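You operate a simulated robot arm through the tools that you are given. There is no shell and no other tool. Be economical: measure what you need, move in short steps, check, and stop when the job is done.

The job below is to be done with a simulated robot arm. You get a single attempt, and the scene is never put back.

JOB
Sort the tested red valve by the display and clamp in the blue one.
Fine: vent to zero before you open the clamp; PASS or LEAK names the tray; tray first, then the next valve.

Only the result counts: the job must be done as asked and must still hold three seconds after the hand-in. Knocking over, shifting, dropping, spilling or breaking anything else fails it.

ROBOT AND FRAMES
A 6-joint arm with a two-finger parallel gripper, fixed in place. Base frame: the origin is at the foot of the arm, x ahead of it, y to its left, z up; the work surface is at about z = 0.806. Lengths are in m, angles in degrees, forces in N, time in s.
With the tool pointing down near the work surface it reaches from about 0.26 to 0.68 m from the base axis. Its first joint turns from -66.0 to 66.0 degrees. Payload 2.9 kg.
The TCP is the grasp point between the finger pads, 0.03 m short of the fingertips. In the tool frame z runs along the fingers and y along their closing line. Largest opening 0.11 m; finger width 0.02, thickness 0.01; the body of the gripper, 0.048 by 0.112 m, starts 0.055 m behind the TCP.
Orientation is that of the tool frame in the base frame, as a unit quaternion [x, y, z, w]. With the fingers straight down and closing along the base's y, the tool's x points along the base's -x, its y along +y and its z along -z.

CONTROLS
- The arm moves only by the tool arm_command. Its argument "increments" is a list of rows, each a list of 7 numbers: the turn, a rotation vector about the base's x, y, z in units of 5 degrees (1.0 is 5 degrees), then the shift along the base's x, y, z in units of 20 mm (1.0 is 20 mm), then the opening, from 0 (shut) to 1 (fully open). In form: [[ax, ay, az, tx, ty, tz, grip], ...]. A call has 1 to 20 rows; each row shifts and turns the commanded pose from where the row before left it. A call with a number of a shift or a turn outside -1 to 1 is refused whole. A row lasts 0.2 s, in which the tool goes at most 0.05 m and 8.6 degrees; a call with a longer step from one row to the next is refused whole, and so is a gripper value outside its range. A pose out of reach is approached as far as the arm can. The call stops where the force on the tool passes 70 N (or 10 N more than at its start, if that is more) or the arm is blocked; 0.2 s more then pass. Each finger travels about 0.108 m/s and halts on what it meets, pressing with about 37 N; the grip force reading is that of the motor and also rises with nothing between the fingers. The clock runs only during rows and for 0.2 s after the last one: add rows that do not move to give the fingers time. The reply holds the time, the measured pose of the TCP, the force on the tool along the base axes, the opening and the grip force, in the units named above and with some noise, and new pictures: "pictures" is both (left out), scene, wrist or none.
- Cameras (640 x 400 px; columns grow to the right, rows downward): "scene" is fixed at [0.0775, 0.4644, 1.3505]; the picture's right is [-0.51, -0.86, 0.00], its down [-0.74, 0.45, -0.50] and it looks along [0.43, -0.25, -0.87] (base axes); focal length 219 px, centre (320, 200). "wrist" rides on the gripper at [-0.036, 0, -0.057] in the tool frame; the picture's right is [0.00, -1.00, 0.00], its down [0.97, 0.00, -0.24] and it looks along [0.24, 0.00, 0.97] (tool axes); focal length 218 px, centre (320, 200). There is no depth. A picture from a camera that has moved, and an enlarged one, comes with that camera's place and axes in the base frame and with its lens.
- inspect(camera, box): a new picture of the part [left, top, right, bottom] of that camera's present view, enlarged. No time passes.
- finish_job(): hands the job in; it is judged then, once.

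Work in short steps. Places have to be worked out from the pictures, the camera data and where the tool is seen: move nearer, look again, correct. Check each grasp and each placing, and mend what went wrong. You have 120 turns and 150 pictures in all, those below and enlarged ones among them. Open the gripper and draw the arm clear of the work before you hand the job in, unless the task says otherwise; then end with one line.

The tools are called as a command line: name --pt "numbers of a row" for each row, then --argument value for the rest, lists and objects as JSON in quotes. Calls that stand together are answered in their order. arm_command: Moves the arm, as the interface text tells. Its arguments: {"type":"object","properties":{"increments":{"type":"array","items":{"type":"array","items":{"type":"number"}}},"pictures":{"type":"string","enum":["both","scene","wrist","none"]}},"required":["increments"]} The other tools are called the same way: inspect (camera, box) takes an enlarged picture of a part of a camera's view; finish_job () hands the job in.

At the start:

```text
time: 0.0
tcp_pos: [0.3639, 0.2821, 1.0804]
ee_rot: [0.0, 1.0, 0.001, 0.001]
ft_force: [0.2, 0.2, -0.6]
opening: 0.1099
grasp_force: 0.0
```

scene: 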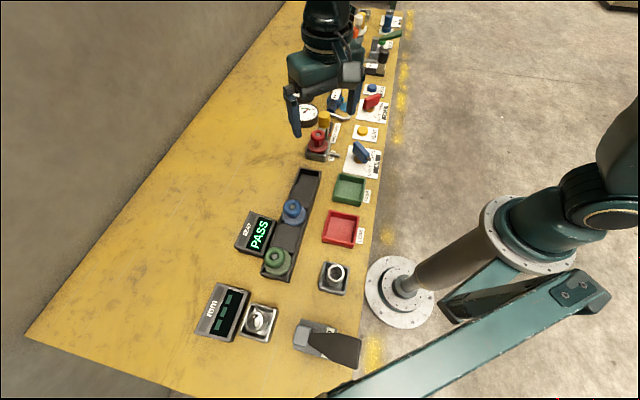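
wrist: 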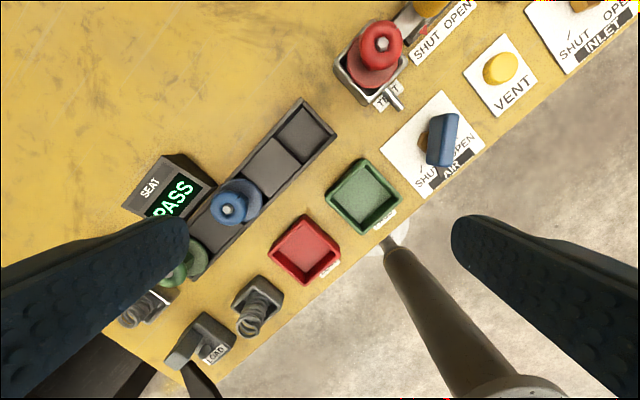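

The overview shows a test bench with a red valve in a clamp; I enlarge the pictures to read the labels.

inspect --camera "scene" --box '[280, 0, 420, 90]'

inspect --camera "scene" --box '[270, 75, 410, 185]'

inspect --camera "wrist" --box '[320, 0, 640, 200]'

inspect --camera "scene" --box '[180, 160, 400, 380]'

```text
4.44 times, centred on (350, 45) of scene
camera zoom: at [0.0775, 0.4644, 1.3505], right [-0.51, -0.86, 0.0], down [-0.74, 0.45, -0.5], along [0.43, -0.25, -0.87], focal length 973 px, centre (187, 889)
```

zoom: 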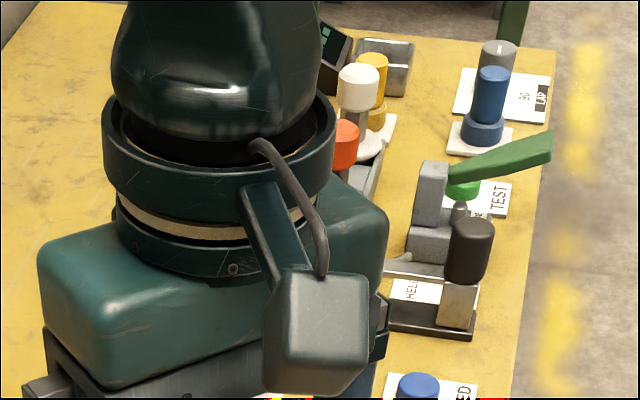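

```text
3.64 times, centred on (340, 130) of scene
camera zoom: at [0.0775, 0.4644, 1.3505], right [-0.51, -0.86, 0.0], down [-0.74, 0.45, -0.5], along [0.43, -0.25, -0.87], focal length 796 px, centre (247, 454)
```

zoom: 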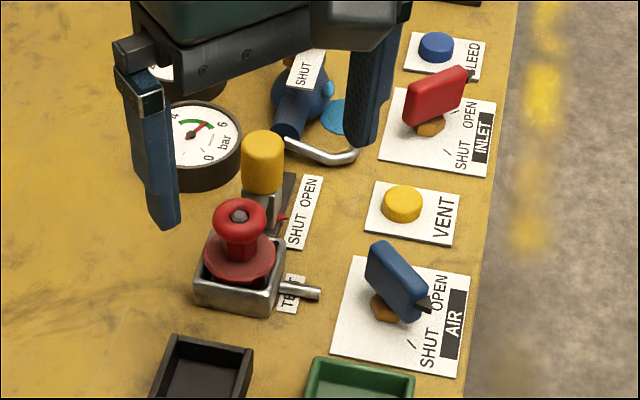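

```text
2.00 times, centred on (480, 100) of wrist
camera zoom: at [0.4014, 0.2835, 1.138], right [0.0, -1.0, 0.0], down [-0.97, 0.0, 0.24], along [-0.24, 0.0, -0.97], focal length 436 px, centre (0, 400)
```

zoom: 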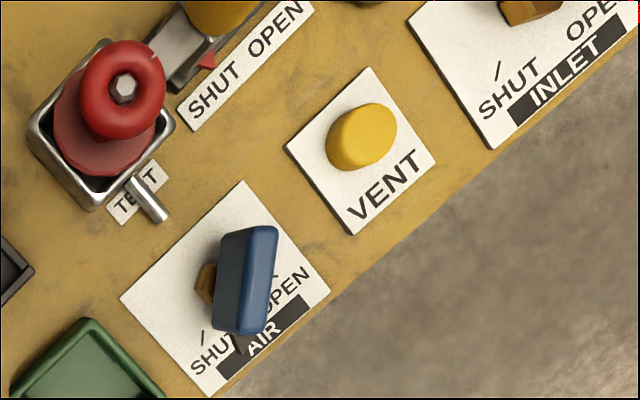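

```text
1.82 times, centred on (290, 270) of scene
camera zoom: at [0.0775, 0.4644, 1.3505], right [-0.51, -0.86, 0.0], down [-0.74, 0.45, -0.5], along [0.43, -0.25, -0.87], focal length 398 px, centre (374, 73)
```

zoom: 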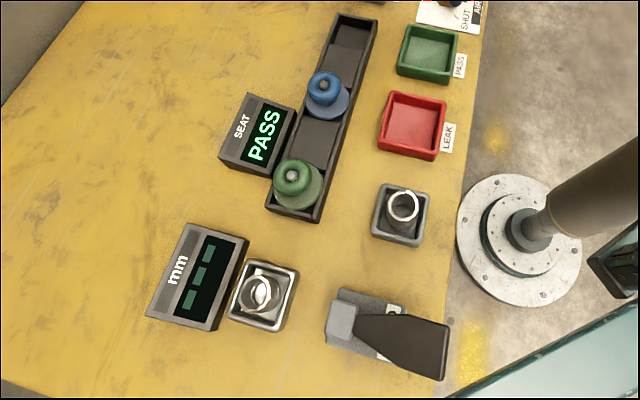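

SEAT shows PASS. I move over the test fixture to see the gauge, clamp slide and valves better.

arm_command --pt "0 0 0 0.2 -1 0.2 1" --pt "0 0 0 0.2 -1 0.2 1" --pt "0 0 0 0.2 -1 0.2 1" --pt "0 0 0 0.2 -1 0.2 1" --pt "0 0 0 0.2 -1 0.2 1" --pt "0 0 0 0.2 -1 0.2 1" --pt "0 0 0 0.2 -1 0.2 1" --pt "0 0 0 0.2 -1 0.2 1"

```text
time: 1.8
tcp_pos: [0.3969, 0.121, 1.1148]
ee_rot: [0.001, 1.0, 0.0, 0.001]
ft_force: [0.1, -0.2, -0.3]
opening: 0.1102
grasp_force: 0.0
camera wrist: at [0.4339, 0.1232, 1.171], right [0.0, -1.0, 0.0], down [-0.97, 0.0, 0.24], along [-0.24, 0.0, -0.97], focal length 218 px, centre (320, 200)
```

scene: 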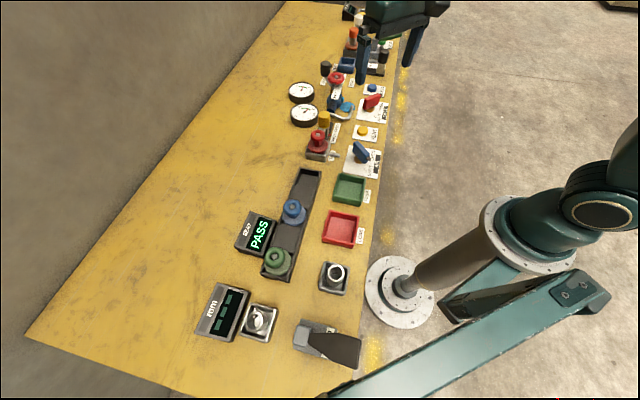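
wrist: 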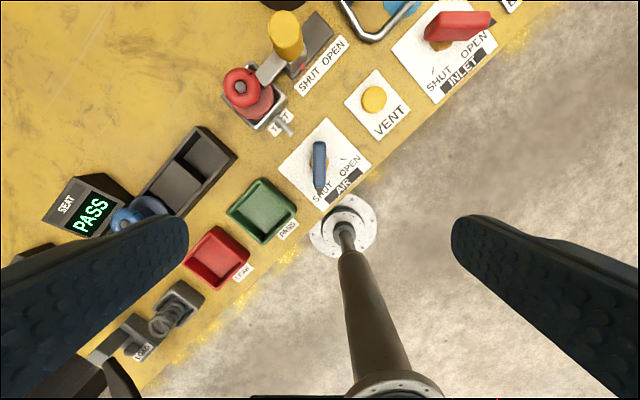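

Enlarging the fixture, valve levers and gauges.

inspect --camera "wrist" --box '[200, 0, 420, 200]'

inspect --camera "scene" --box '[280, 50, 400, 180]'

inspect --camera "wrist" --box '[270, 120, 390, 210]'

```text
2.00 times, centred on (310, 100) of wrist
camera zoom: at [0.4339, 0.1232, 1.171], right [0.0, -1.0, 0.0], down [-0.97, 0.0, 0.24], along [-0.24, 0.0, -0.97], focal length 436 px, centre (340, 400)
```

zoom: 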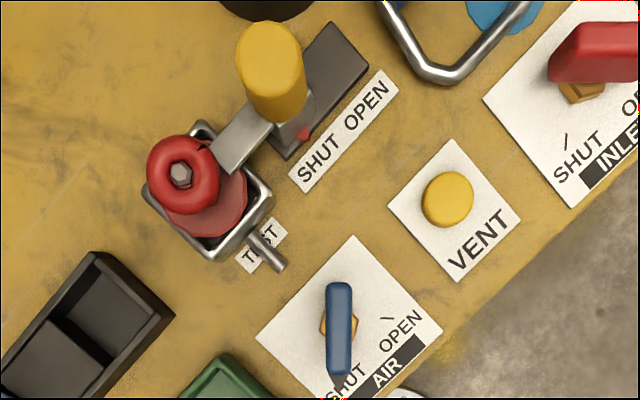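

```text
3.08 times, centred on (340, 115) of scene
camera zoom: at [0.0775, 0.4644, 1.3505], right [-0.51, -0.86, 0.0], down [-0.74, 0.45, -0.5], along [0.43, -0.25, -0.87], focal length 674 px, centre (258, 462)
```

zoom: 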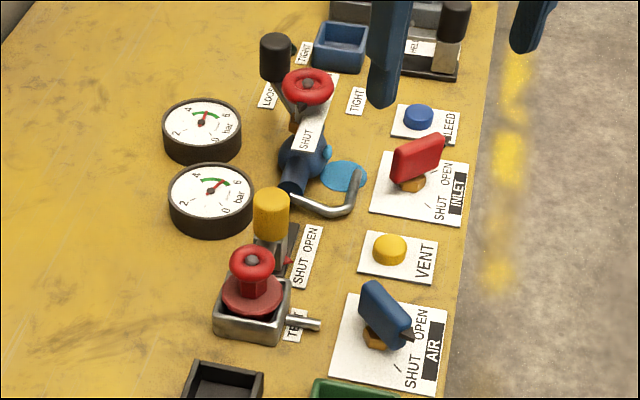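

```text
4.44 times, centred on (330, 165) of wrist
camera zoom: at [0.4339, 0.1232, 1.171], right [0.0, -1.0, 0.0], down [-0.97, 0.0, 0.24], along [-0.24, 0.0, -0.97], focal length 970 px, centre (276, 356)
```

zoom: 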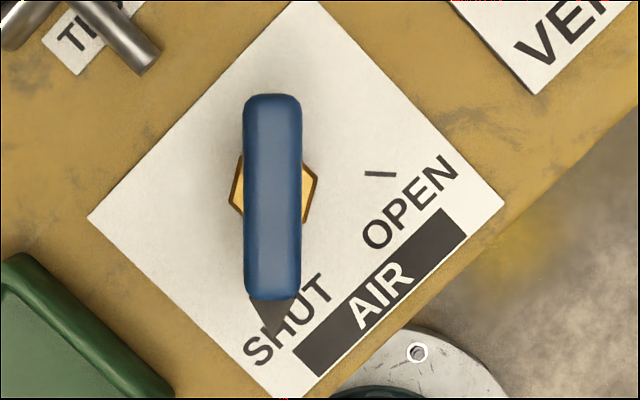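

The AIR lever points to SHUT, the clamp slide is at SHUT, and both gauges show pressure. VENT button is at about (0.500, 0.045, 0.82). I shut the fingers and go above it.

arm_command --pt "0 0 0 0.6 -0.4 -0.2 0" --pt "0 0 0 0.6 -0.4 -1 0" --pt "0 0 0 0.6 -0.4 -1 0" --pt "0 0 0 0.6 -0.4 -1 0" --pt "0 0 0 0.6 -0.4 -1 0" --pt "0 0 0 0.6 -0.4 -1 0" --pt "0 0 0 0.6 -0.4 -1 0" --pt "0 0 0 0.6 -0.4 -1 0" --pt "0 0 0 0.35 -0.4 -1 0" --pt "0 0 0 0 -0.2 -1 0" --pt "0 0 0 0 0 -1 0"

inspect --camera "scene" --box '[280, 50, 400, 180]'

```text
time: 4.2
tcp_pos: [0.4981, 0.0458, 0.9093]
ee_rot: [0.0, 1.0, 0.001, 0.0]
ft_force: [0.0, -0.2, -0.5]
opening: 0.0001
grasp_force: 36.8
camera wrist: at [0.5352, 0.046, 0.966], right [0.0, -1.0, 0.0], down [-0.97, 0.0, 0.24], along [-0.24, 0.0, -0.97], focal length 218 px, centre (320, 200)
```

scene: 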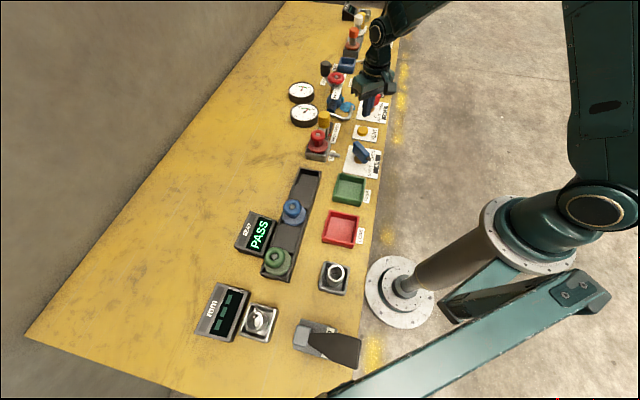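
wrist: 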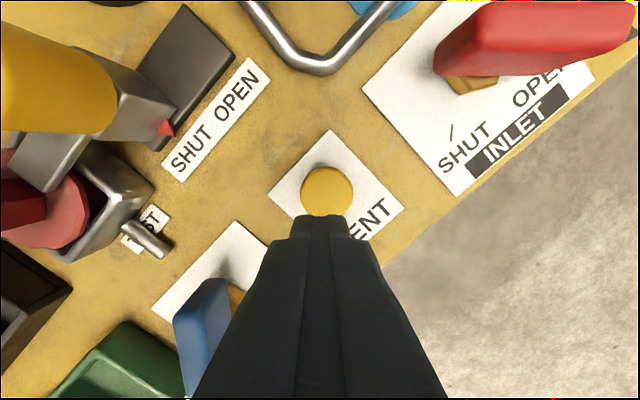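

```text
3.08 times, centred on (340, 115) of scene
camera zoom: at [0.0775, 0.4644, 1.3505], right [-0.51, -0.86, 0.0], down [-0.74, 0.45, -0.5], along [0.43, -0.25, -0.87], focal length 674 px, centre (258, 462)
```

zoom: 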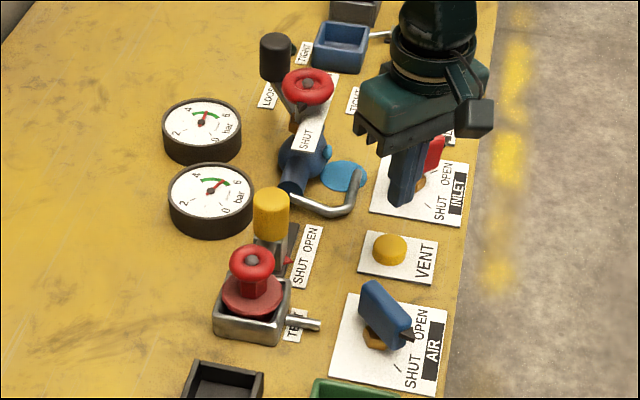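

The button lies under the tip, some 8 mm further in x. I correct that and come down to about 5 mm above it.

arm_command --pt "0 0 0 0.45 -0.2 0 0" --pt "0 0 0 0 0 -1 0" --pt "0 0 0 0 0 -0.8 0" --pt "0 0 0 0 0 -0.4 0"

inspect --camera "scene" --box '[280, 50, 400, 180]'

```text
time: 5.2
tcp_pos: [0.5069, 0.0423, 0.8646]
ee_rot: [0.0, 1.0, 0.0, 0.0]
ft_force: [0.3, 0.5, 0.0]
opening: 0.0
grasp_force: 36.6
camera wrist: at [0.5447, 0.043, 0.9213], right [0.0, -1.0, 0.0], down [-0.97, 0.0, 0.24], along [-0.24, 0.0, -0.97], focal length 218 px, centre (320, 200)
```

scene: 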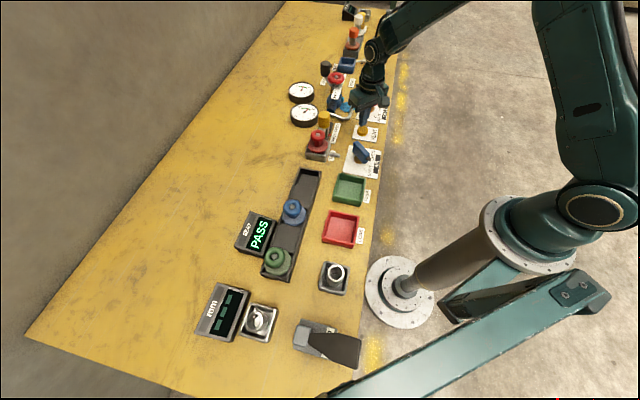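
wrist: 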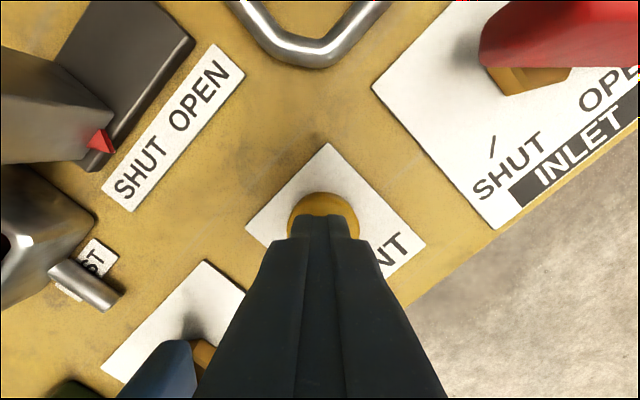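

```text
3.08 times, centred on (340, 115) of scene
camera zoom: at [0.0775, 0.4644, 1.3505], right [-0.51, -0.86, 0.0], down [-0.74, 0.45, -0.5], along [0.43, -0.25, -0.87], focal length 674 px, centre (258, 462)
```

zoom: 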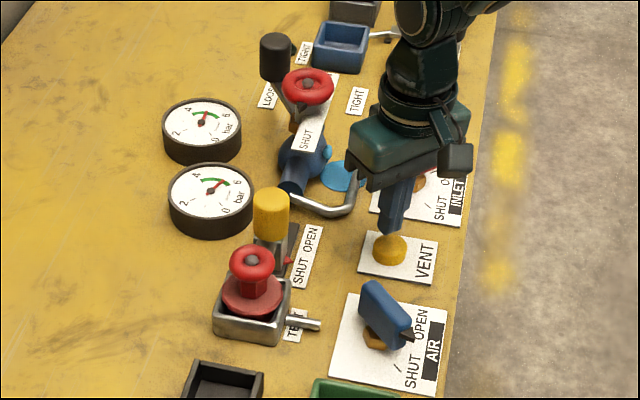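

The tip is over the button, slightly on the far side. I shift 5 mm back and press in small steps, holding.

arm_command --pt "0 0 0 -0.25 0.15 0 0" --pt "0 0 0 0 0 -0.25 0" --pt "0 0 0 0 0 -0.25 0" --pt "0 0 0 0 0 -0.15 0" --pt "0 0 0 0 0 -0.15 0" --pt "0 0 0 0 0 0 0" --pictures "none"

inspect --camera "scene" --box '[280, 50, 400, 180]'

```text
time: 6.6
tcp_pos: [0.5039, 0.0468, 0.8485]
ee_rot: [0.0, 1.0, 0.0, 0.001]
ft_force: [0.2, 0.0, -0.6]
opening: 0.0
grasp_force: 36.4
```

```text
3.08 times, centred on (340, 115) of scene
camera zoom: at [0.0775, 0.4644, 1.3505], right [-0.51, -0.86, 0.0], down [-0.74, 0.45, -0.5], along [0.43, -0.25, -0.87], focal length 674 px, centre (258, 462)
```

zoom: 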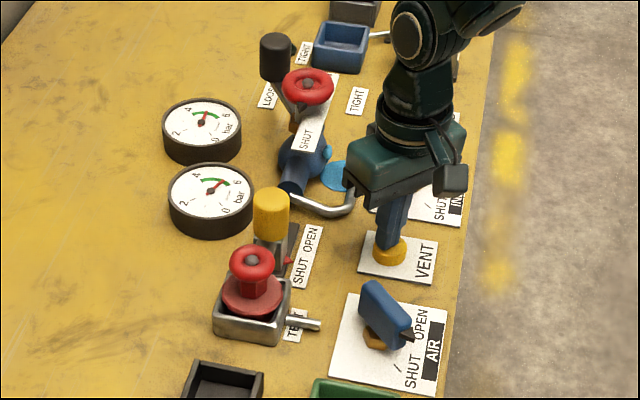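

No contact force yet at tip height 0.8185. I continue down in 2 mm steps.

arm_command --pt "0 0 0 0 0 -0.1 0" --pt "0 0 0 0 0 -0.1 0" --pt "0 0 0 0 0 0 0" --pictures "wrist"

inspect --camera "scene" --box '[300, 80, 400, 160]'

```text
time: 7.4
tcp_pos: [0.5032, 0.0469, 0.8447]
ee_rot: [0.0, 1.0, 0.0, 0.001]
ft_force: [2.0, -0.3, 1.8]
opening: 0.0
grasp_force: 36.9
camera wrist: at [0.5402, 0.0465, 0.9018], right [0.0, -1.0, 0.0], down [-0.97, 0.0, 0.24], along [-0.24, 0.0, -0.97], focal length 218 px, centre (320, 200)
```

wrist: 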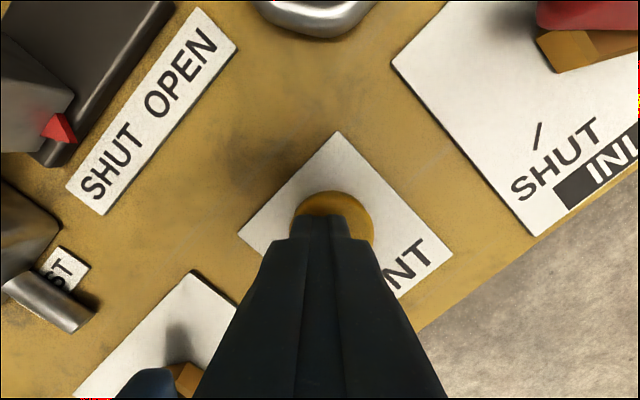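

```text
5.00 times, centred on (350, 120) of scene
camera zoom: at [0.0775, 0.4644, 1.3505], right [-0.51, -0.86, 0.0], down [-0.74, 0.45, -0.5], along [0.43, -0.25, -0.87], focal length 1095 px, centre (170, 600)
```

zoom: 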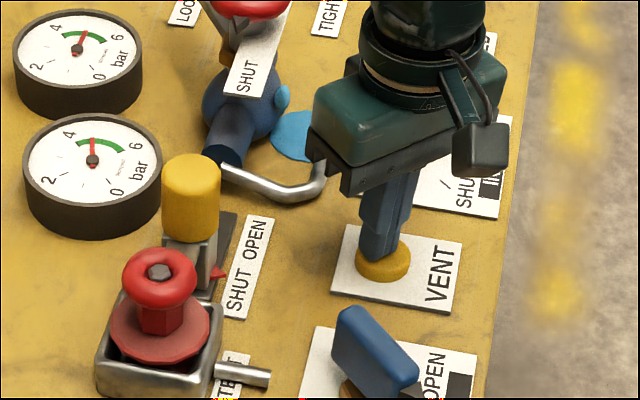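

Contact, and the near gauge has started to fall (needle moved from about 5 to 4). That confirms VENT belongs to this rig. I press 3 mm more and hold.

arm_command --pt "0 0 0 0 0 -0.1 0" --pt "0 0 0 0 0 -0.05 0" --pt "0 0 0 0 0 0 0" --pt "0 0 0 0 0 0 0" --pt "0 0 0 0 0 0 0" --pt "0 0 0 0 0 0 0" --pt "0 0 0 0 0 0 0" --pt "0 0 0 0 0 0 0" --pt "0 0 0 0 0 0 0" --pt "0 0 0 0 0 0 0" --pt "0 0 0 0 0 0 0" --pt "0 0 0 0 0 0 0" --pictures "none"

inspect --camera "scene" --box '[280, 70, 380, 150]'

```text
time: 10.0
tcp_pos: [0.5029, 0.0474, 0.8425]
ee_rot: [0.001, 1.0, 0.0, 0.0]
ft_force: [-1.9, 0.6, 3.7]
opening: 0.0001
grasp_force: 36.6
```

```text
5.00 times, centred on (330, 110) of scene
camera zoom: at [0.0774, 0.4644, 1.3505], right [-0.51, -0.86, 0.0], down [-0.74, 0.45, -0.5], along [0.43, -0.25, -0.87], focal length 1095 px, centre (270, 650)
```

zoom: 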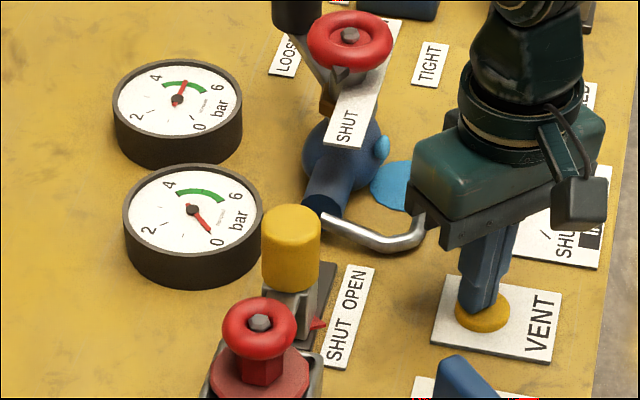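

The needle points at 0. I hold one second more, release upward, and check that it stays there.

arm_command --pt "0 0 0 0 0 0 0" --pt "0 0 0 0 0 0 0" --pt "0 0 0 0 0 0 0" --pt "0 0 0 0 0 0 0" --pt "0 0 0 0 0 0 0" --pt "0 0 0 0 0 1 0" --pt "0 0 0 0 0 1 0" --pt "0 0 0 0 0 1 0" --pt "0 0 0 0 0 1 0" --pt "0 0 0 0 0 1 0" --pt "0 0 0 0 0 1 0" --pt "0 0 0 -0.5 0 1 0" --pt "0 0 0 -0.5 0 1 1" --pt "0 0 0 -0.5 0 1 1" --pt "0 0 0 -0.5 0 0 1" --pictures "wrist"

inspect --camera "scene" --box '[280, 70, 380, 170]'

```text
time: 13.2
tcp_pos: [0.4633, 0.0458, 1.0205]
ee_rot: [0.0, 1.0, 0.001, 0.0]
ft_force: [0.4, 0.2, -0.3]
opening: 0.11
grasp_force: 0.0
camera wrist: at [0.5001, 0.0463, 1.0789], right [0.0, -1.0, 0.0], down [-0.97, 0.0, 0.24], along [-0.24, 0.0, -0.97], focal length 218 px, centre (320, 200)
```

wrist: 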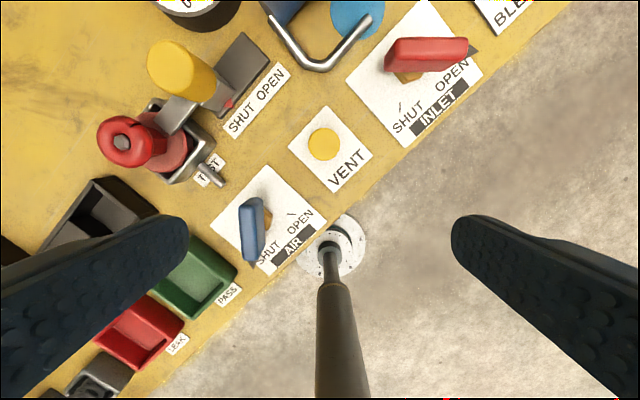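

```text
4.00 times, centred on (330, 120) of scene
camera zoom: at [0.0775, 0.4644, 1.3505], right [-0.51, -0.86, 0.0], down [-0.74, 0.45, -0.5], along [0.43, -0.25, -0.87], focal length 876 px, centre (280, 520)
```

zoom: 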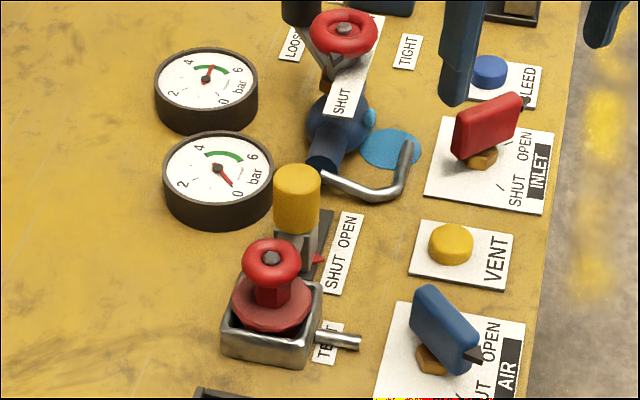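

The gauge stays at 0 after release. Yellow clamp handle: top centre about (0.5635, 0.161, 0.895), diameter about 36 mm, and it slides about 45 mm along (0.707, -0.707). I need a higher view to place the handwheel and gauges, so I can choose a grasp direction with clearance.

arm_command --pt "0 0 0 0.7 0.8 0.7 1" --pt "0 0 0 0.7 0.8 0.7 1" --pt "0 0 0 0.7 0.8 0.7 1" --pt "0 0 0 0.7 0.8 0.7 1" --pictures "wrist"

```text
time: 14.2
tcp_pos: [0.5179, 0.1095, 1.0784]
ee_rot: [0.0, 1.0, 0.0, 0.0]
ft_force: [-0.2, 0.1, 0.0]
opening: 0.11
grasp_force: 0.0
camera wrist: at [0.5556, 0.11, 1.1356], right [0.0, -1.0, 0.0], down [-0.97, 0.0, 0.24], along [-0.24, 0.0, -0.97], focal length 218 px, centre (320, 200)
```

wrist: 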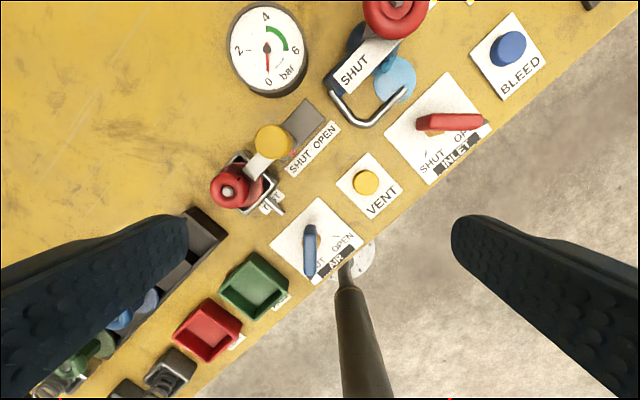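

Two views agree: handle (0.562, 0.161), handwheel (0.685, 0.040, 0.897), near gauge face z≈0.83 reading 0. I turn the tool −45° so the fingers close across the slide and go above the handle.

arm_command --pt "0 0 -1 0.25 0.28 0 0.6" --pt "0 0 -1 0.25 0.28 -0.5 0.6" --pt "0 0 -1 0.25 0.28 -0.5 0.6" --pt "0 0 -1 0.25 0.28 -0.8 0.6" --pt "0 0 -1 0.25 0.28 -0.8 0.6" --pt "0 0 -1 0.25 0.28 -0.8 0.6" --pt "0 0 -1 0.25 0.28 -0.8 0.6" --pt "0 0 -1 0.25 0.28 -0.8 0.6" --pt "0 0 -1 0.22 0.33 -0.8 0.6" --pt "0 0 0 0 0 0 0.6"

```text
time: 16.4
tcp_pos: [0.5633, 0.1605, 0.9621]
ee_rot: [0.383, 0.924, 0.0, 0.0]
ft_force: [-0.2, 0.3, 0.5]
opening: 0.0661
grasp_force: 0.1
camera wrist: at [0.5904, 0.1356, 1.0192], right [-0.71, -0.71, 0.0], down [-0.69, 0.69, 0.24], along [-0.17, 0.17, -0.97], focal length 218 px, centre (320, 200)
```

scene: 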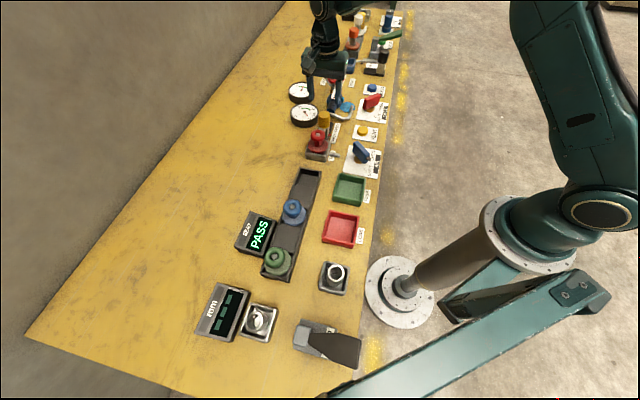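
wrist: 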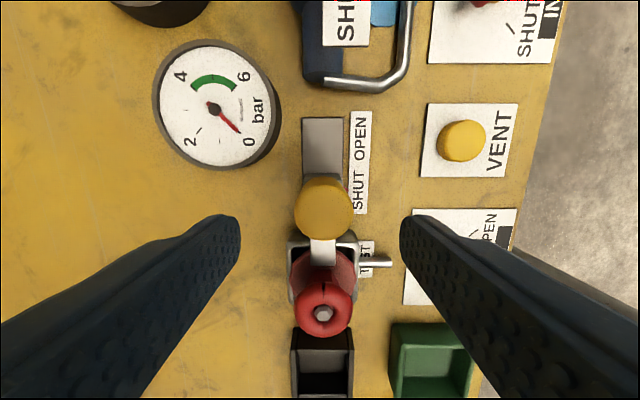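

Aligned well; the handle is centred. I descend to TCP z 0.882 and close.

arm_command --pt "0 0 0 0 0 -1 0.6" --pt "0 0 0 0 0 -1 0.6" --pt "0 0 0 0 0 -1 0.6" --pt "0 0 0 0 0 -1 0.6" --pt "0 0 0 0 0 0 0.2" --pt "0 0 0 0 0 0 0.2" --pt "0 0 0 0 0 0 0.2"

```text
time: 18.0
tcp_pos: [0.5613, 0.1596, 0.8815]
ee_rot: [0.383, 0.924, -0.002, -0.001]
ft_force: [-17.8, -17.7, 5.1]
opening: 0.0379
grasp_force: 45.0
camera wrist: at [0.5883, 0.1347, 0.9391], right [-0.71, -0.71, 0.0], down [-0.68, 0.69, 0.24], along [-0.17, 0.17, -0.97], focal length 218 px, centre (320, 200)
```

scene: 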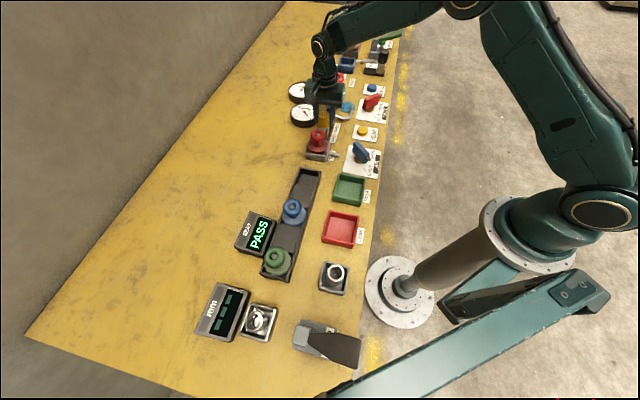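
wrist: 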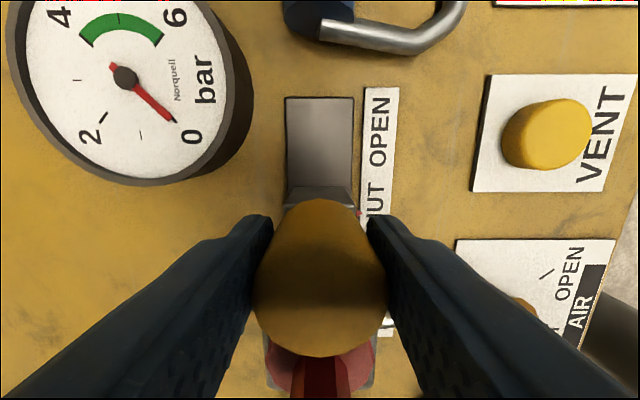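

Gripped, with a side load of 25 N pushing toward −v. I ease 1.4 mm that way, then draw the slide toward OPEN.

arm_command --pt "0 0 0 -0.07 -0.07 0 0.2" --pt "0 0 0 0.2 -0.2 0 0.2" --pt "0 0 0 0.2 -0.2 0 0.2" --pt "0 0 0 0.2 -0.2 0 0.2" --pt "0 0 0 0.2 -0.2 0 0.2" --pt "0 0 0 0 0 0 0.2"

```text
time: 19.4
tcp_pos: [0.5778, 0.1426, 0.8817]
ee_rot: [0.383, 0.924, 0.0, -0.001]
ft_force: [-18.8, -17.9, -1.9]
opening: 0.0378
grasp_force: 44.6
camera wrist: at [0.6047, 0.1183, 0.9392], right [-0.71, -0.71, 0.0], down [-0.69, 0.69, 0.24], along [-0.17, 0.17, -0.97], focal length 218 px, centre (320, 200)
```

scene: 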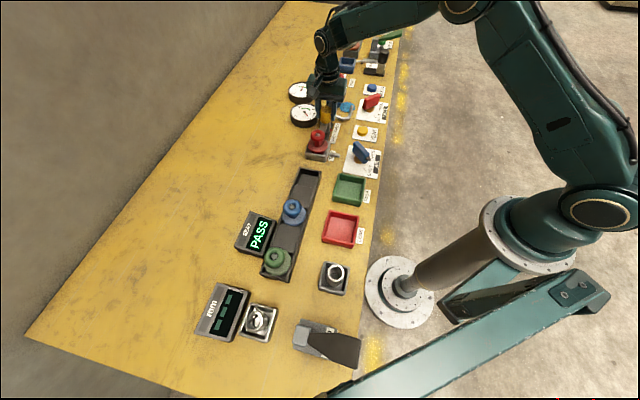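
wrist: 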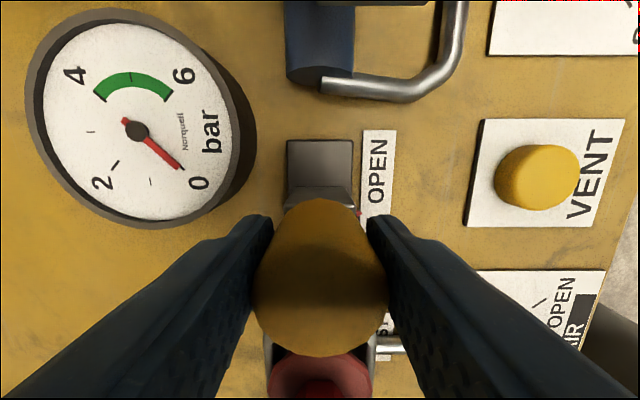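

The slide follows. I continue about 20 mm.

arm_command --pt "0 0 0 0.2 -0.2 0 0.2" --pt "0 0 0 0.2 -0.2 0 0.2" --pt "0 0 0 0.2 -0.2 0 0.2" --pt "0 0 0 0.2 -0.2 0 0.2" --pt "0 0 0 0 0 0 0.2" --pictures "wrist"

```text
time: 20.6
tcp_pos: [0.5931, 0.1274, 0.882]
ee_rot: [0.382, 0.924, 0.0, -0.002]
ft_force: [-24.1, -15.1, 4.9]
opening: 0.0377
grasp_force: 44.5
camera wrist: at [0.6199, 0.1031, 0.9392], right [-0.71, -0.71, 0.0], down [-0.69, 0.69, 0.24], along [-0.17, 0.17, -0.97], focal length 218 px, centre (320, 200)
```

wrist: 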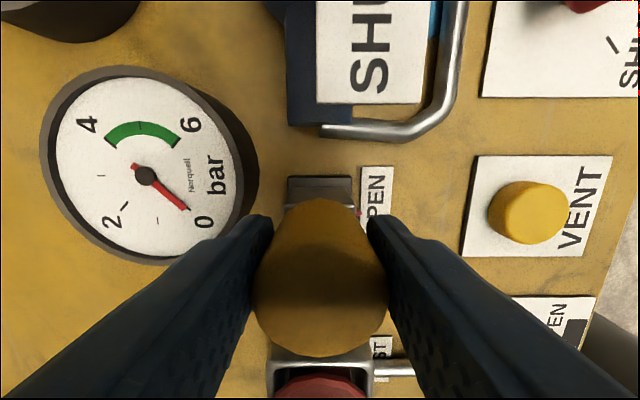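

Slide has moved 45 mm and some resistance shows. I nudge a few mm more to make sure it's at its stop.

arm_command --pt "0 0 0 0.1 -0.1 0 0.2" --pt "0 0 0 0.1 -0.1 0 0.2" --pt "0 0 0 0 0 0 0.2" --pictures "none"

```text
time: 21.4
tcp_pos: [0.5959, 0.1253, 0.8807]
ee_rot: [0.38, 0.925, -0.003, -0.005]
ft_force: [-38.7, 5.6, 9.4]
opening: 0.0381
grasp_force: 45.4
```

End stop felt (about 30 N). I relax back, open the fingers and rise.

arm_command --pt "0 0 0 -0.13 0.13 0 0.2" --pt "0 0 0 0 0 0 0.55" --pt "0 0 0 0 0 0 0.55" --pt "0 0 0 0 0 1 0.55" --pt "0 0 0 0 0 1 0.55" --pt "0 0 0 0 0 1 0.55" --pt "0 0 0 -0.7 0.7 1 0.55" --pt "0 0 0 -0.7 0.7 1 0.55" --pt "0 0 0 -0.7 0.7 1 0.55" --pt "0 0 0 -0.7 0.7 0 0.55"

inspect --camera "scene" --box '[280, 80, 380, 180]'

```text
time: 23.6
tcp_pos: [0.5394, 0.1824, 1.0014]
ee_rot: [0.383, 0.924, -0.001, 0.0]
ft_force: [-0.3, 0.6, 0.4]
opening: 0.0606
grasp_force: 0.0
camera wrist: at [0.5657, 0.1571, 1.0589], right [-0.71, -0.71, 0.0], down [-0.69, 0.69, 0.24], along [-0.17, 0.17, -0.97], focal length 218 px, centre (320, 200)
```

scene: 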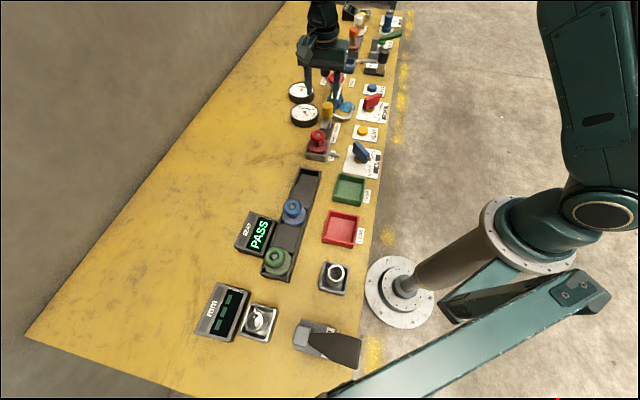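
wrist: 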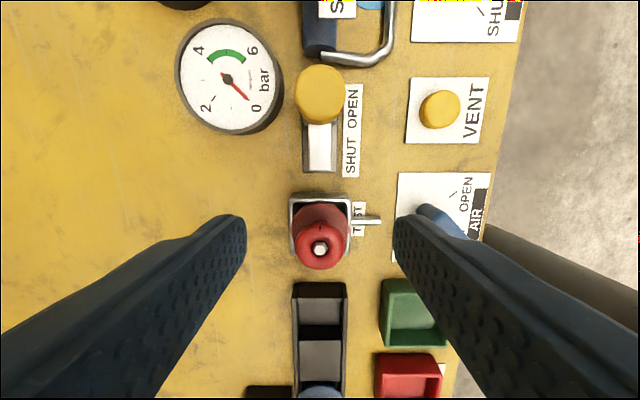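

```text
4.00 times, centred on (330, 130) of scene
camera zoom: at [0.0775, 0.4644, 1.3505], right [-0.51, -0.86, 0.0], down [-0.74, 0.45, -0.5], along [0.43, -0.25, -0.87], focal length 876 px, centre (280, 480)
```

zoom: 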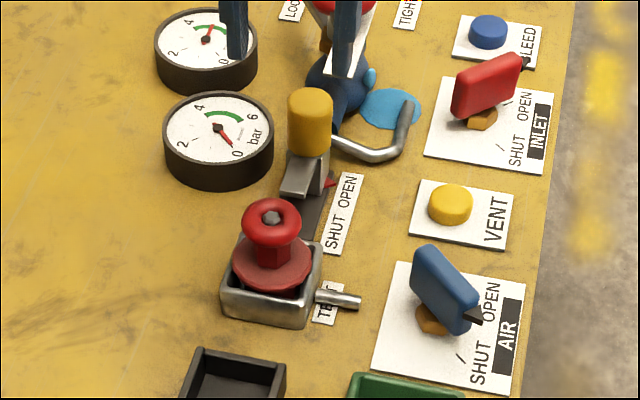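

Clamp is open and the red valve is free. Its knob top is at about (0.501, 0.222, 0.877), and the flange top is near 0.834. I go above it and check.

arm_command --pt "0 0 0 -0.65 0.65 0 0.65" --pt "0 0 0 -0.65 0.65 -1 0.65" --pt "0 0 0 -0.6 0.64 -1 0.65" --pt "0 0 0 0 0 -1 0.65" --pt "0 0 0 0 0 -0.5 0.65"

inspect --camera "scene" --box '[280, 80, 380, 180]'

```text
time: 24.8
tcp_pos: [0.5029, 0.2212, 0.9317]
ee_rot: [0.383, 0.924, 0.001, 0.0]
ft_force: [0.1, -0.4, -0.3]
opening: 0.0716
grasp_force: 0.1
camera wrist: at [0.5287, 0.1962, 0.9888], right [-0.71, -0.71, 0.0], down [-0.69, 0.69, 0.24], along [-0.17, 0.17, -0.97], focal length 218 px, centre (320, 200)
```

scene: 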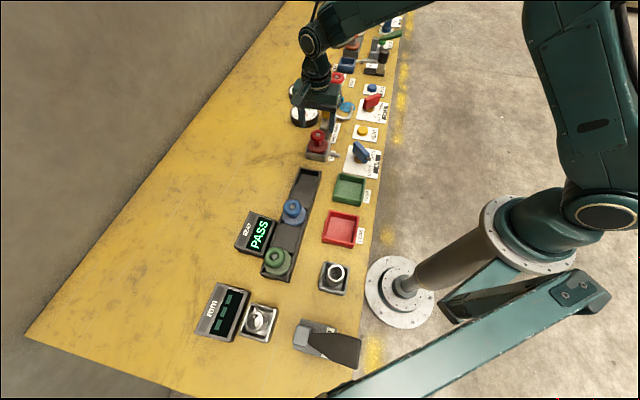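
wrist: 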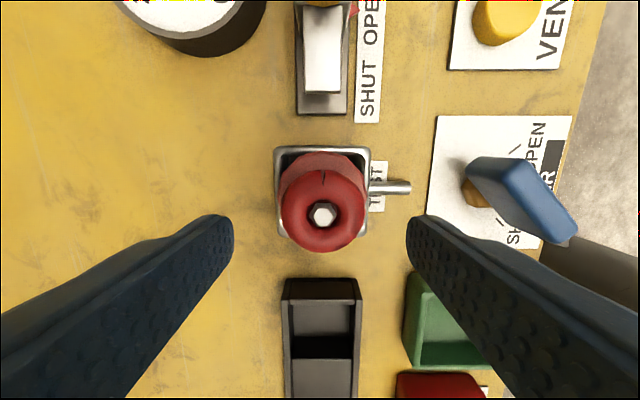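

```text
4.00 times, centred on (330, 130) of scene
camera zoom: at [0.0775, 0.4644, 1.3505], right [-0.51, -0.86, 0.0], down [-0.74, 0.45, -0.5], along [0.43, -0.25, -0.87], focal length 876 px, centre (280, 480)
```

zoom: 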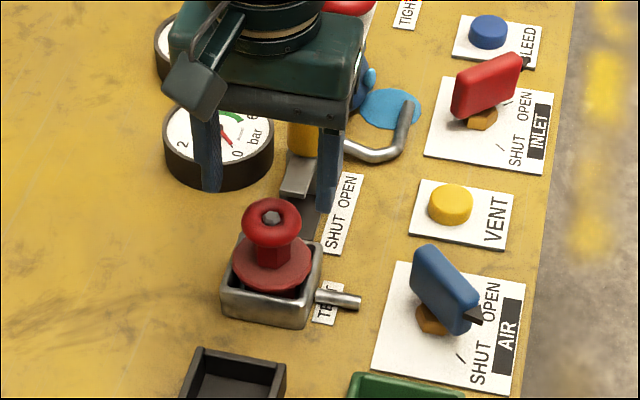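

Knob centred under the TCP. I descend to z 0.872 and close gently.

arm_command --pt "0 0 0 0 0 -1 0.65" --pt "0 0 0 0 0 -1 0.65" --pt "0 0 0 0 0 -0.6 0.65" --pt "0 0 0 0 0 -0.38 0.65" --pt "0 0 0 0 0 0 0.25" --pt "0 0 0 0 0 0 0.25" --pt "0 0 0 0 0 0 0.25"

inspect --camera "scene" --box '[280, 100, 360, 180]'

```text
time: 26.4
tcp_pos: [0.5011, 0.2202, 0.8705]
ee_rot: [0.383, 0.924, 0.0, 0.0]
ft_force: [-1.0, -1.0, 0.2]
opening: 0.0454
grasp_force: 37.3
camera wrist: at [0.5283, 0.1963, 0.9288], right [-0.71, -0.71, 0.0], down [-0.69, 0.69, 0.24], along [-0.17, 0.17, -0.97], focal length 218 px, centre (320, 200)
```

scene: 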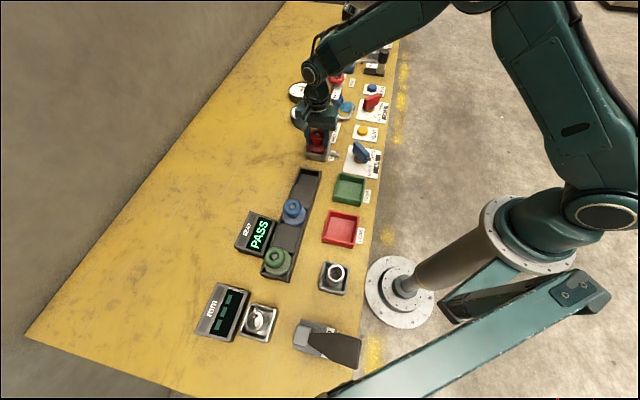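
wrist: 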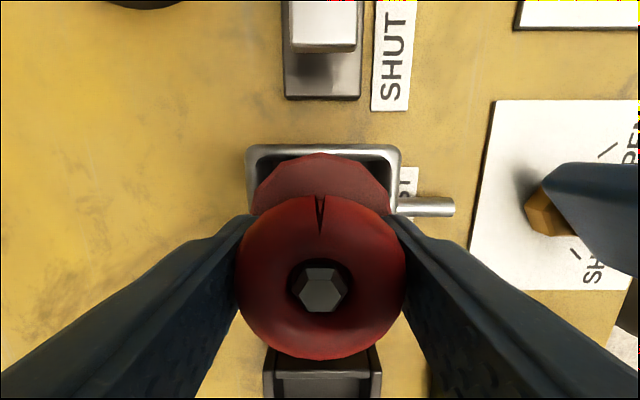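

```text
5.00 times, centred on (320, 140) of scene
camera zoom: at [0.0775, 0.4644, 1.3505], right [-0.51, -0.86, 0.0], down [-0.74, 0.45, -0.5], along [0.43, -0.25, -0.87], focal length 1095 px, centre (320, 500)
```

zoom: 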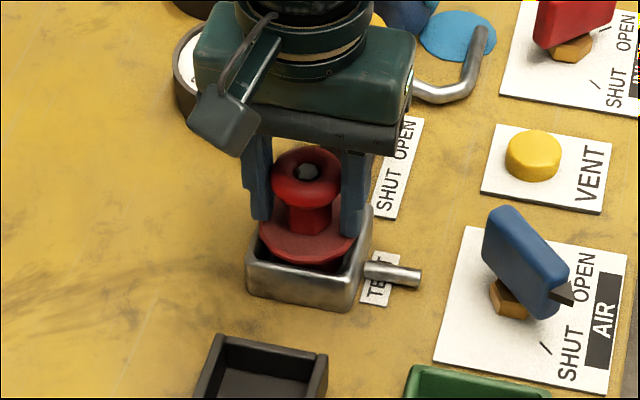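

Gripped on the 45 mm knob; seating pose is TCP (0.501, 0.220, 0.8705). I lift straight up 80 mm.

arm_command --pt "0 0 0 0 0 0.5 0.25" --pt "0 0 0 0 0 0.5 0.25" --pt "0 0 0 0 0 0.75 0.25" --pt "0 0 0 0 0 0.75 0.25" --pt "0 0 0 0 0 0.75 0.25" --pt "0 0 0 0 0 0.75 0.25" --pt "0 0 0 0 0 0.5 0.25"

inspect --camera "scene" --box '[270, 70, 400, 270]'

```text
time: 28.0
tcp_pos: [0.5017, 0.2219, 0.9633]
ee_rot: [0.383, 0.924, 0.0, 0.0]
ft_force: [0.8, -0.2, -3.5]
opening: 0.0452
grasp_force: 37.5
camera wrist: at [0.5283, 0.1966, 1.0195], right [-0.71, -0.71, 0.0], down [-0.69, 0.69, 0.24], along [-0.17, 0.17, -0.97], focal length 218 px, centre (320, 200)
```

scene: 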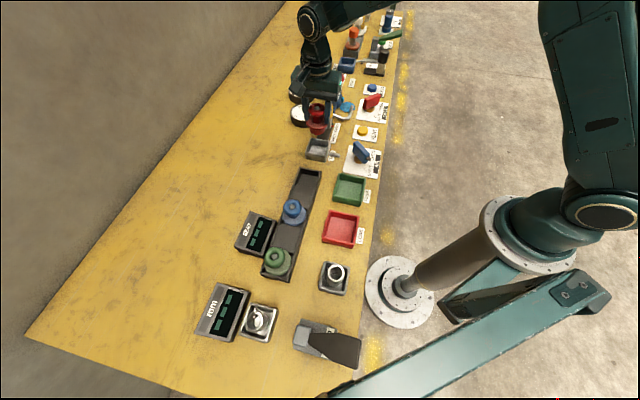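
wrist: 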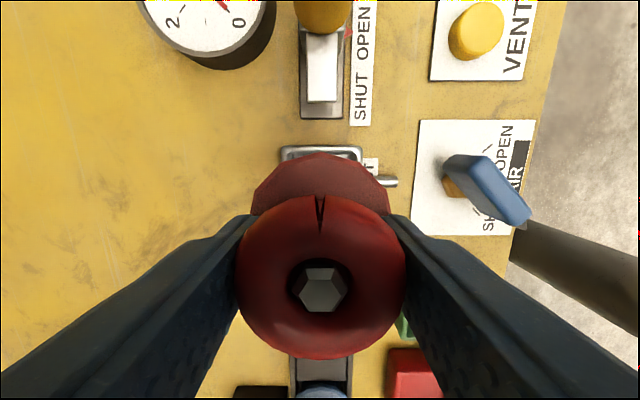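

```text
2.00 times, centred on (335, 170) of scene
camera zoom: at [0.0775, 0.4645, 1.3505], right [-0.51, -0.86, 0.0], down [-0.74, 0.45, -0.5], along [0.43, -0.25, -0.87], focal length 438 px, centre (290, 260)
```

zoom: 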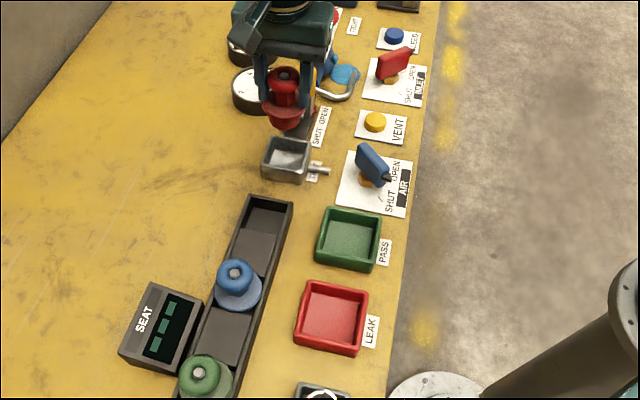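

The valve is out cleanly; result was PASS, so it goes in the green PASS tray, centred near (0.327, 0.222). I carry it there at height.

arm_command --pt "0 0 0 -0.9 0 0.2 0.25" --pt "0 0 0 -0.97 0 0 0.25" --pt "0 0 0 -0.97 0 0 0.25" --pt "0 0 0 -0.97 0 0 0.25" --pt "0 0 0 -0.97 0 0 0.25" --pt "0 0 0 -0.97 0 0 0.25" --pt "0 0 0 -0.97 0 0 0.25" --pt "0 0 0 -0.97 0 0 0.25" --pt "0 0 0 -0.97 0 0 0.25" --pt "0 0 0 0 0 0 0.25"

inspect --camera "scene" --box '[270, 120, 400, 260]'

```text
time: 30.2
tcp_pos: [0.3275, 0.2203, 0.9656]
ee_rot: [0.383, 0.924, 0.0, 0.0]
ft_force: [-0.4, -0.5, -3.9]
opening: 0.0453
grasp_force: 36.6
camera wrist: at [0.3539, 0.1959, 1.0238], right [-0.71, -0.71, 0.0], down [-0.69, 0.69, 0.24], along [-0.17, 0.17, -0.97], focal length 218 px, centre (320, 200)
```

scene: 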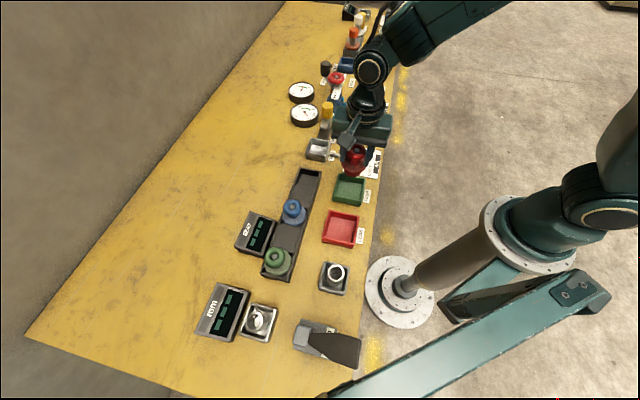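
wrist: 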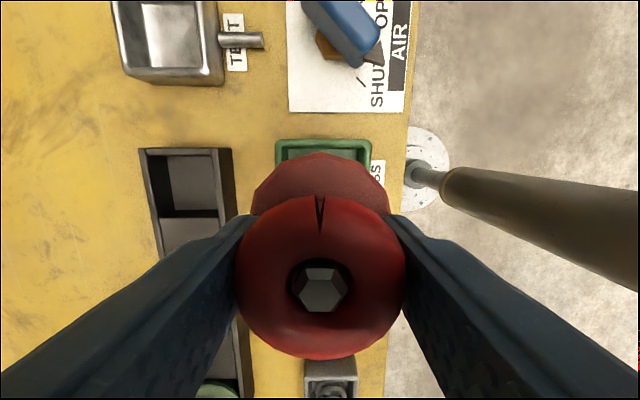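

```text
2.86 times, centred on (335, 190) of scene
camera zoom: at [0.0775, 0.4645, 1.3505], right [-0.51, -0.86, 0.0], down [-0.74, 0.45, -0.5], along [0.43, -0.25, -0.87], focal length 626 px, centre (277, 229)
```

zoom: 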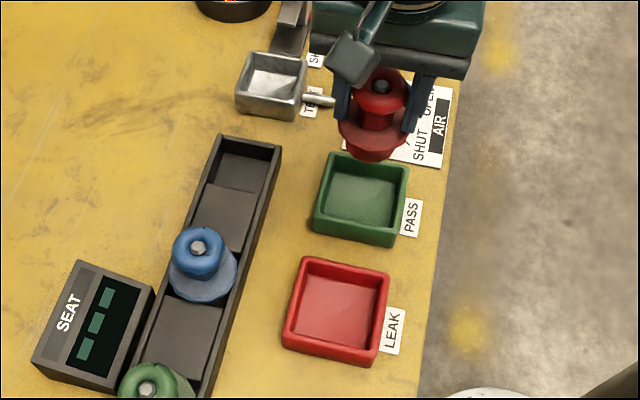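

Tray centre is exactly below (half-width about 41 mm). I lower to just above the floor, then step gently.

arm_command --pt "0 0 0 0 0 -1 0.25" --pt "0 0 0 0 0 -1 0.25" --pt "0 0 0 0 0 -1 0.25" --pt "0 0 0 0 0 -0.7 0.25" --pt "0 0 0 0 0 -0.3 0.25" --pt "0 0 0 0 0 0 0.25"

inspect --camera "scene" --box '[310, 140, 390, 220]'

```text
time: 31.6
tcp_pos: [0.3291, 0.2224, 0.8869]
ee_rot: [0.383, 0.924, 0.0, 0.0]
ft_force: [0.1, 0.0, -4.5]
opening: 0.0452
grasp_force: 37.1
camera wrist: at [0.3559, 0.1971, 0.9437], right [-0.71, -0.71, 0.0], down [-0.69, 0.69, 0.24], along [-0.17, 0.17, -0.97], focal length 218 px, centre (320, 200)
```

scene: 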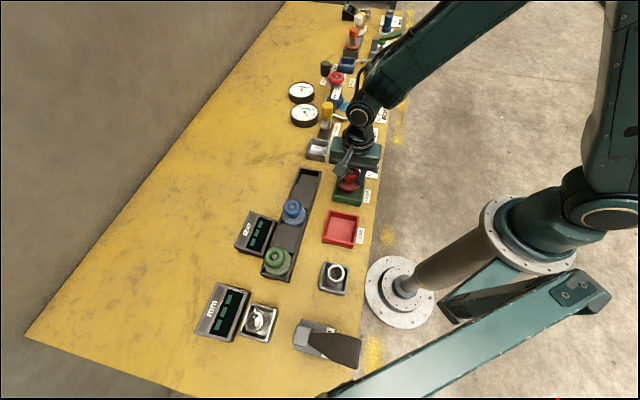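
wrist: 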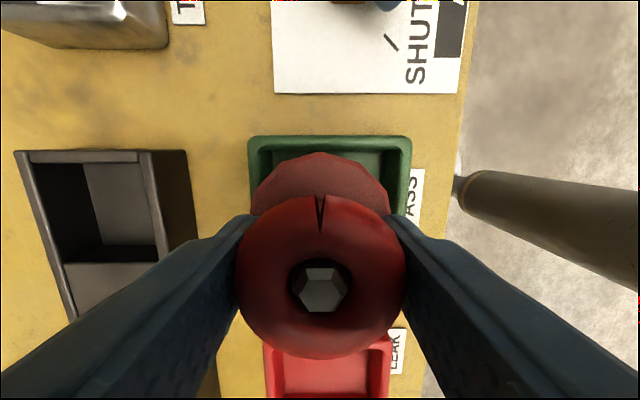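

```text
5.00 times, centred on (350, 180) of scene
camera zoom: at [0.0775, 0.4645, 1.3505], right [-0.51, -0.86, 0.0], down [-0.74, 0.45, -0.5], along [0.43, -0.25, -0.87], focal length 1095 px, centre (170, 300)
```

zoom: 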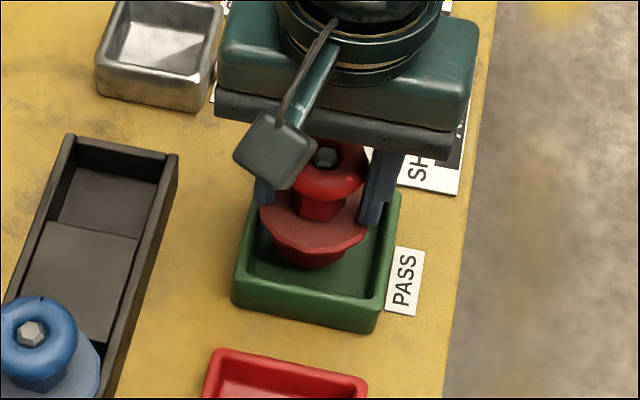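

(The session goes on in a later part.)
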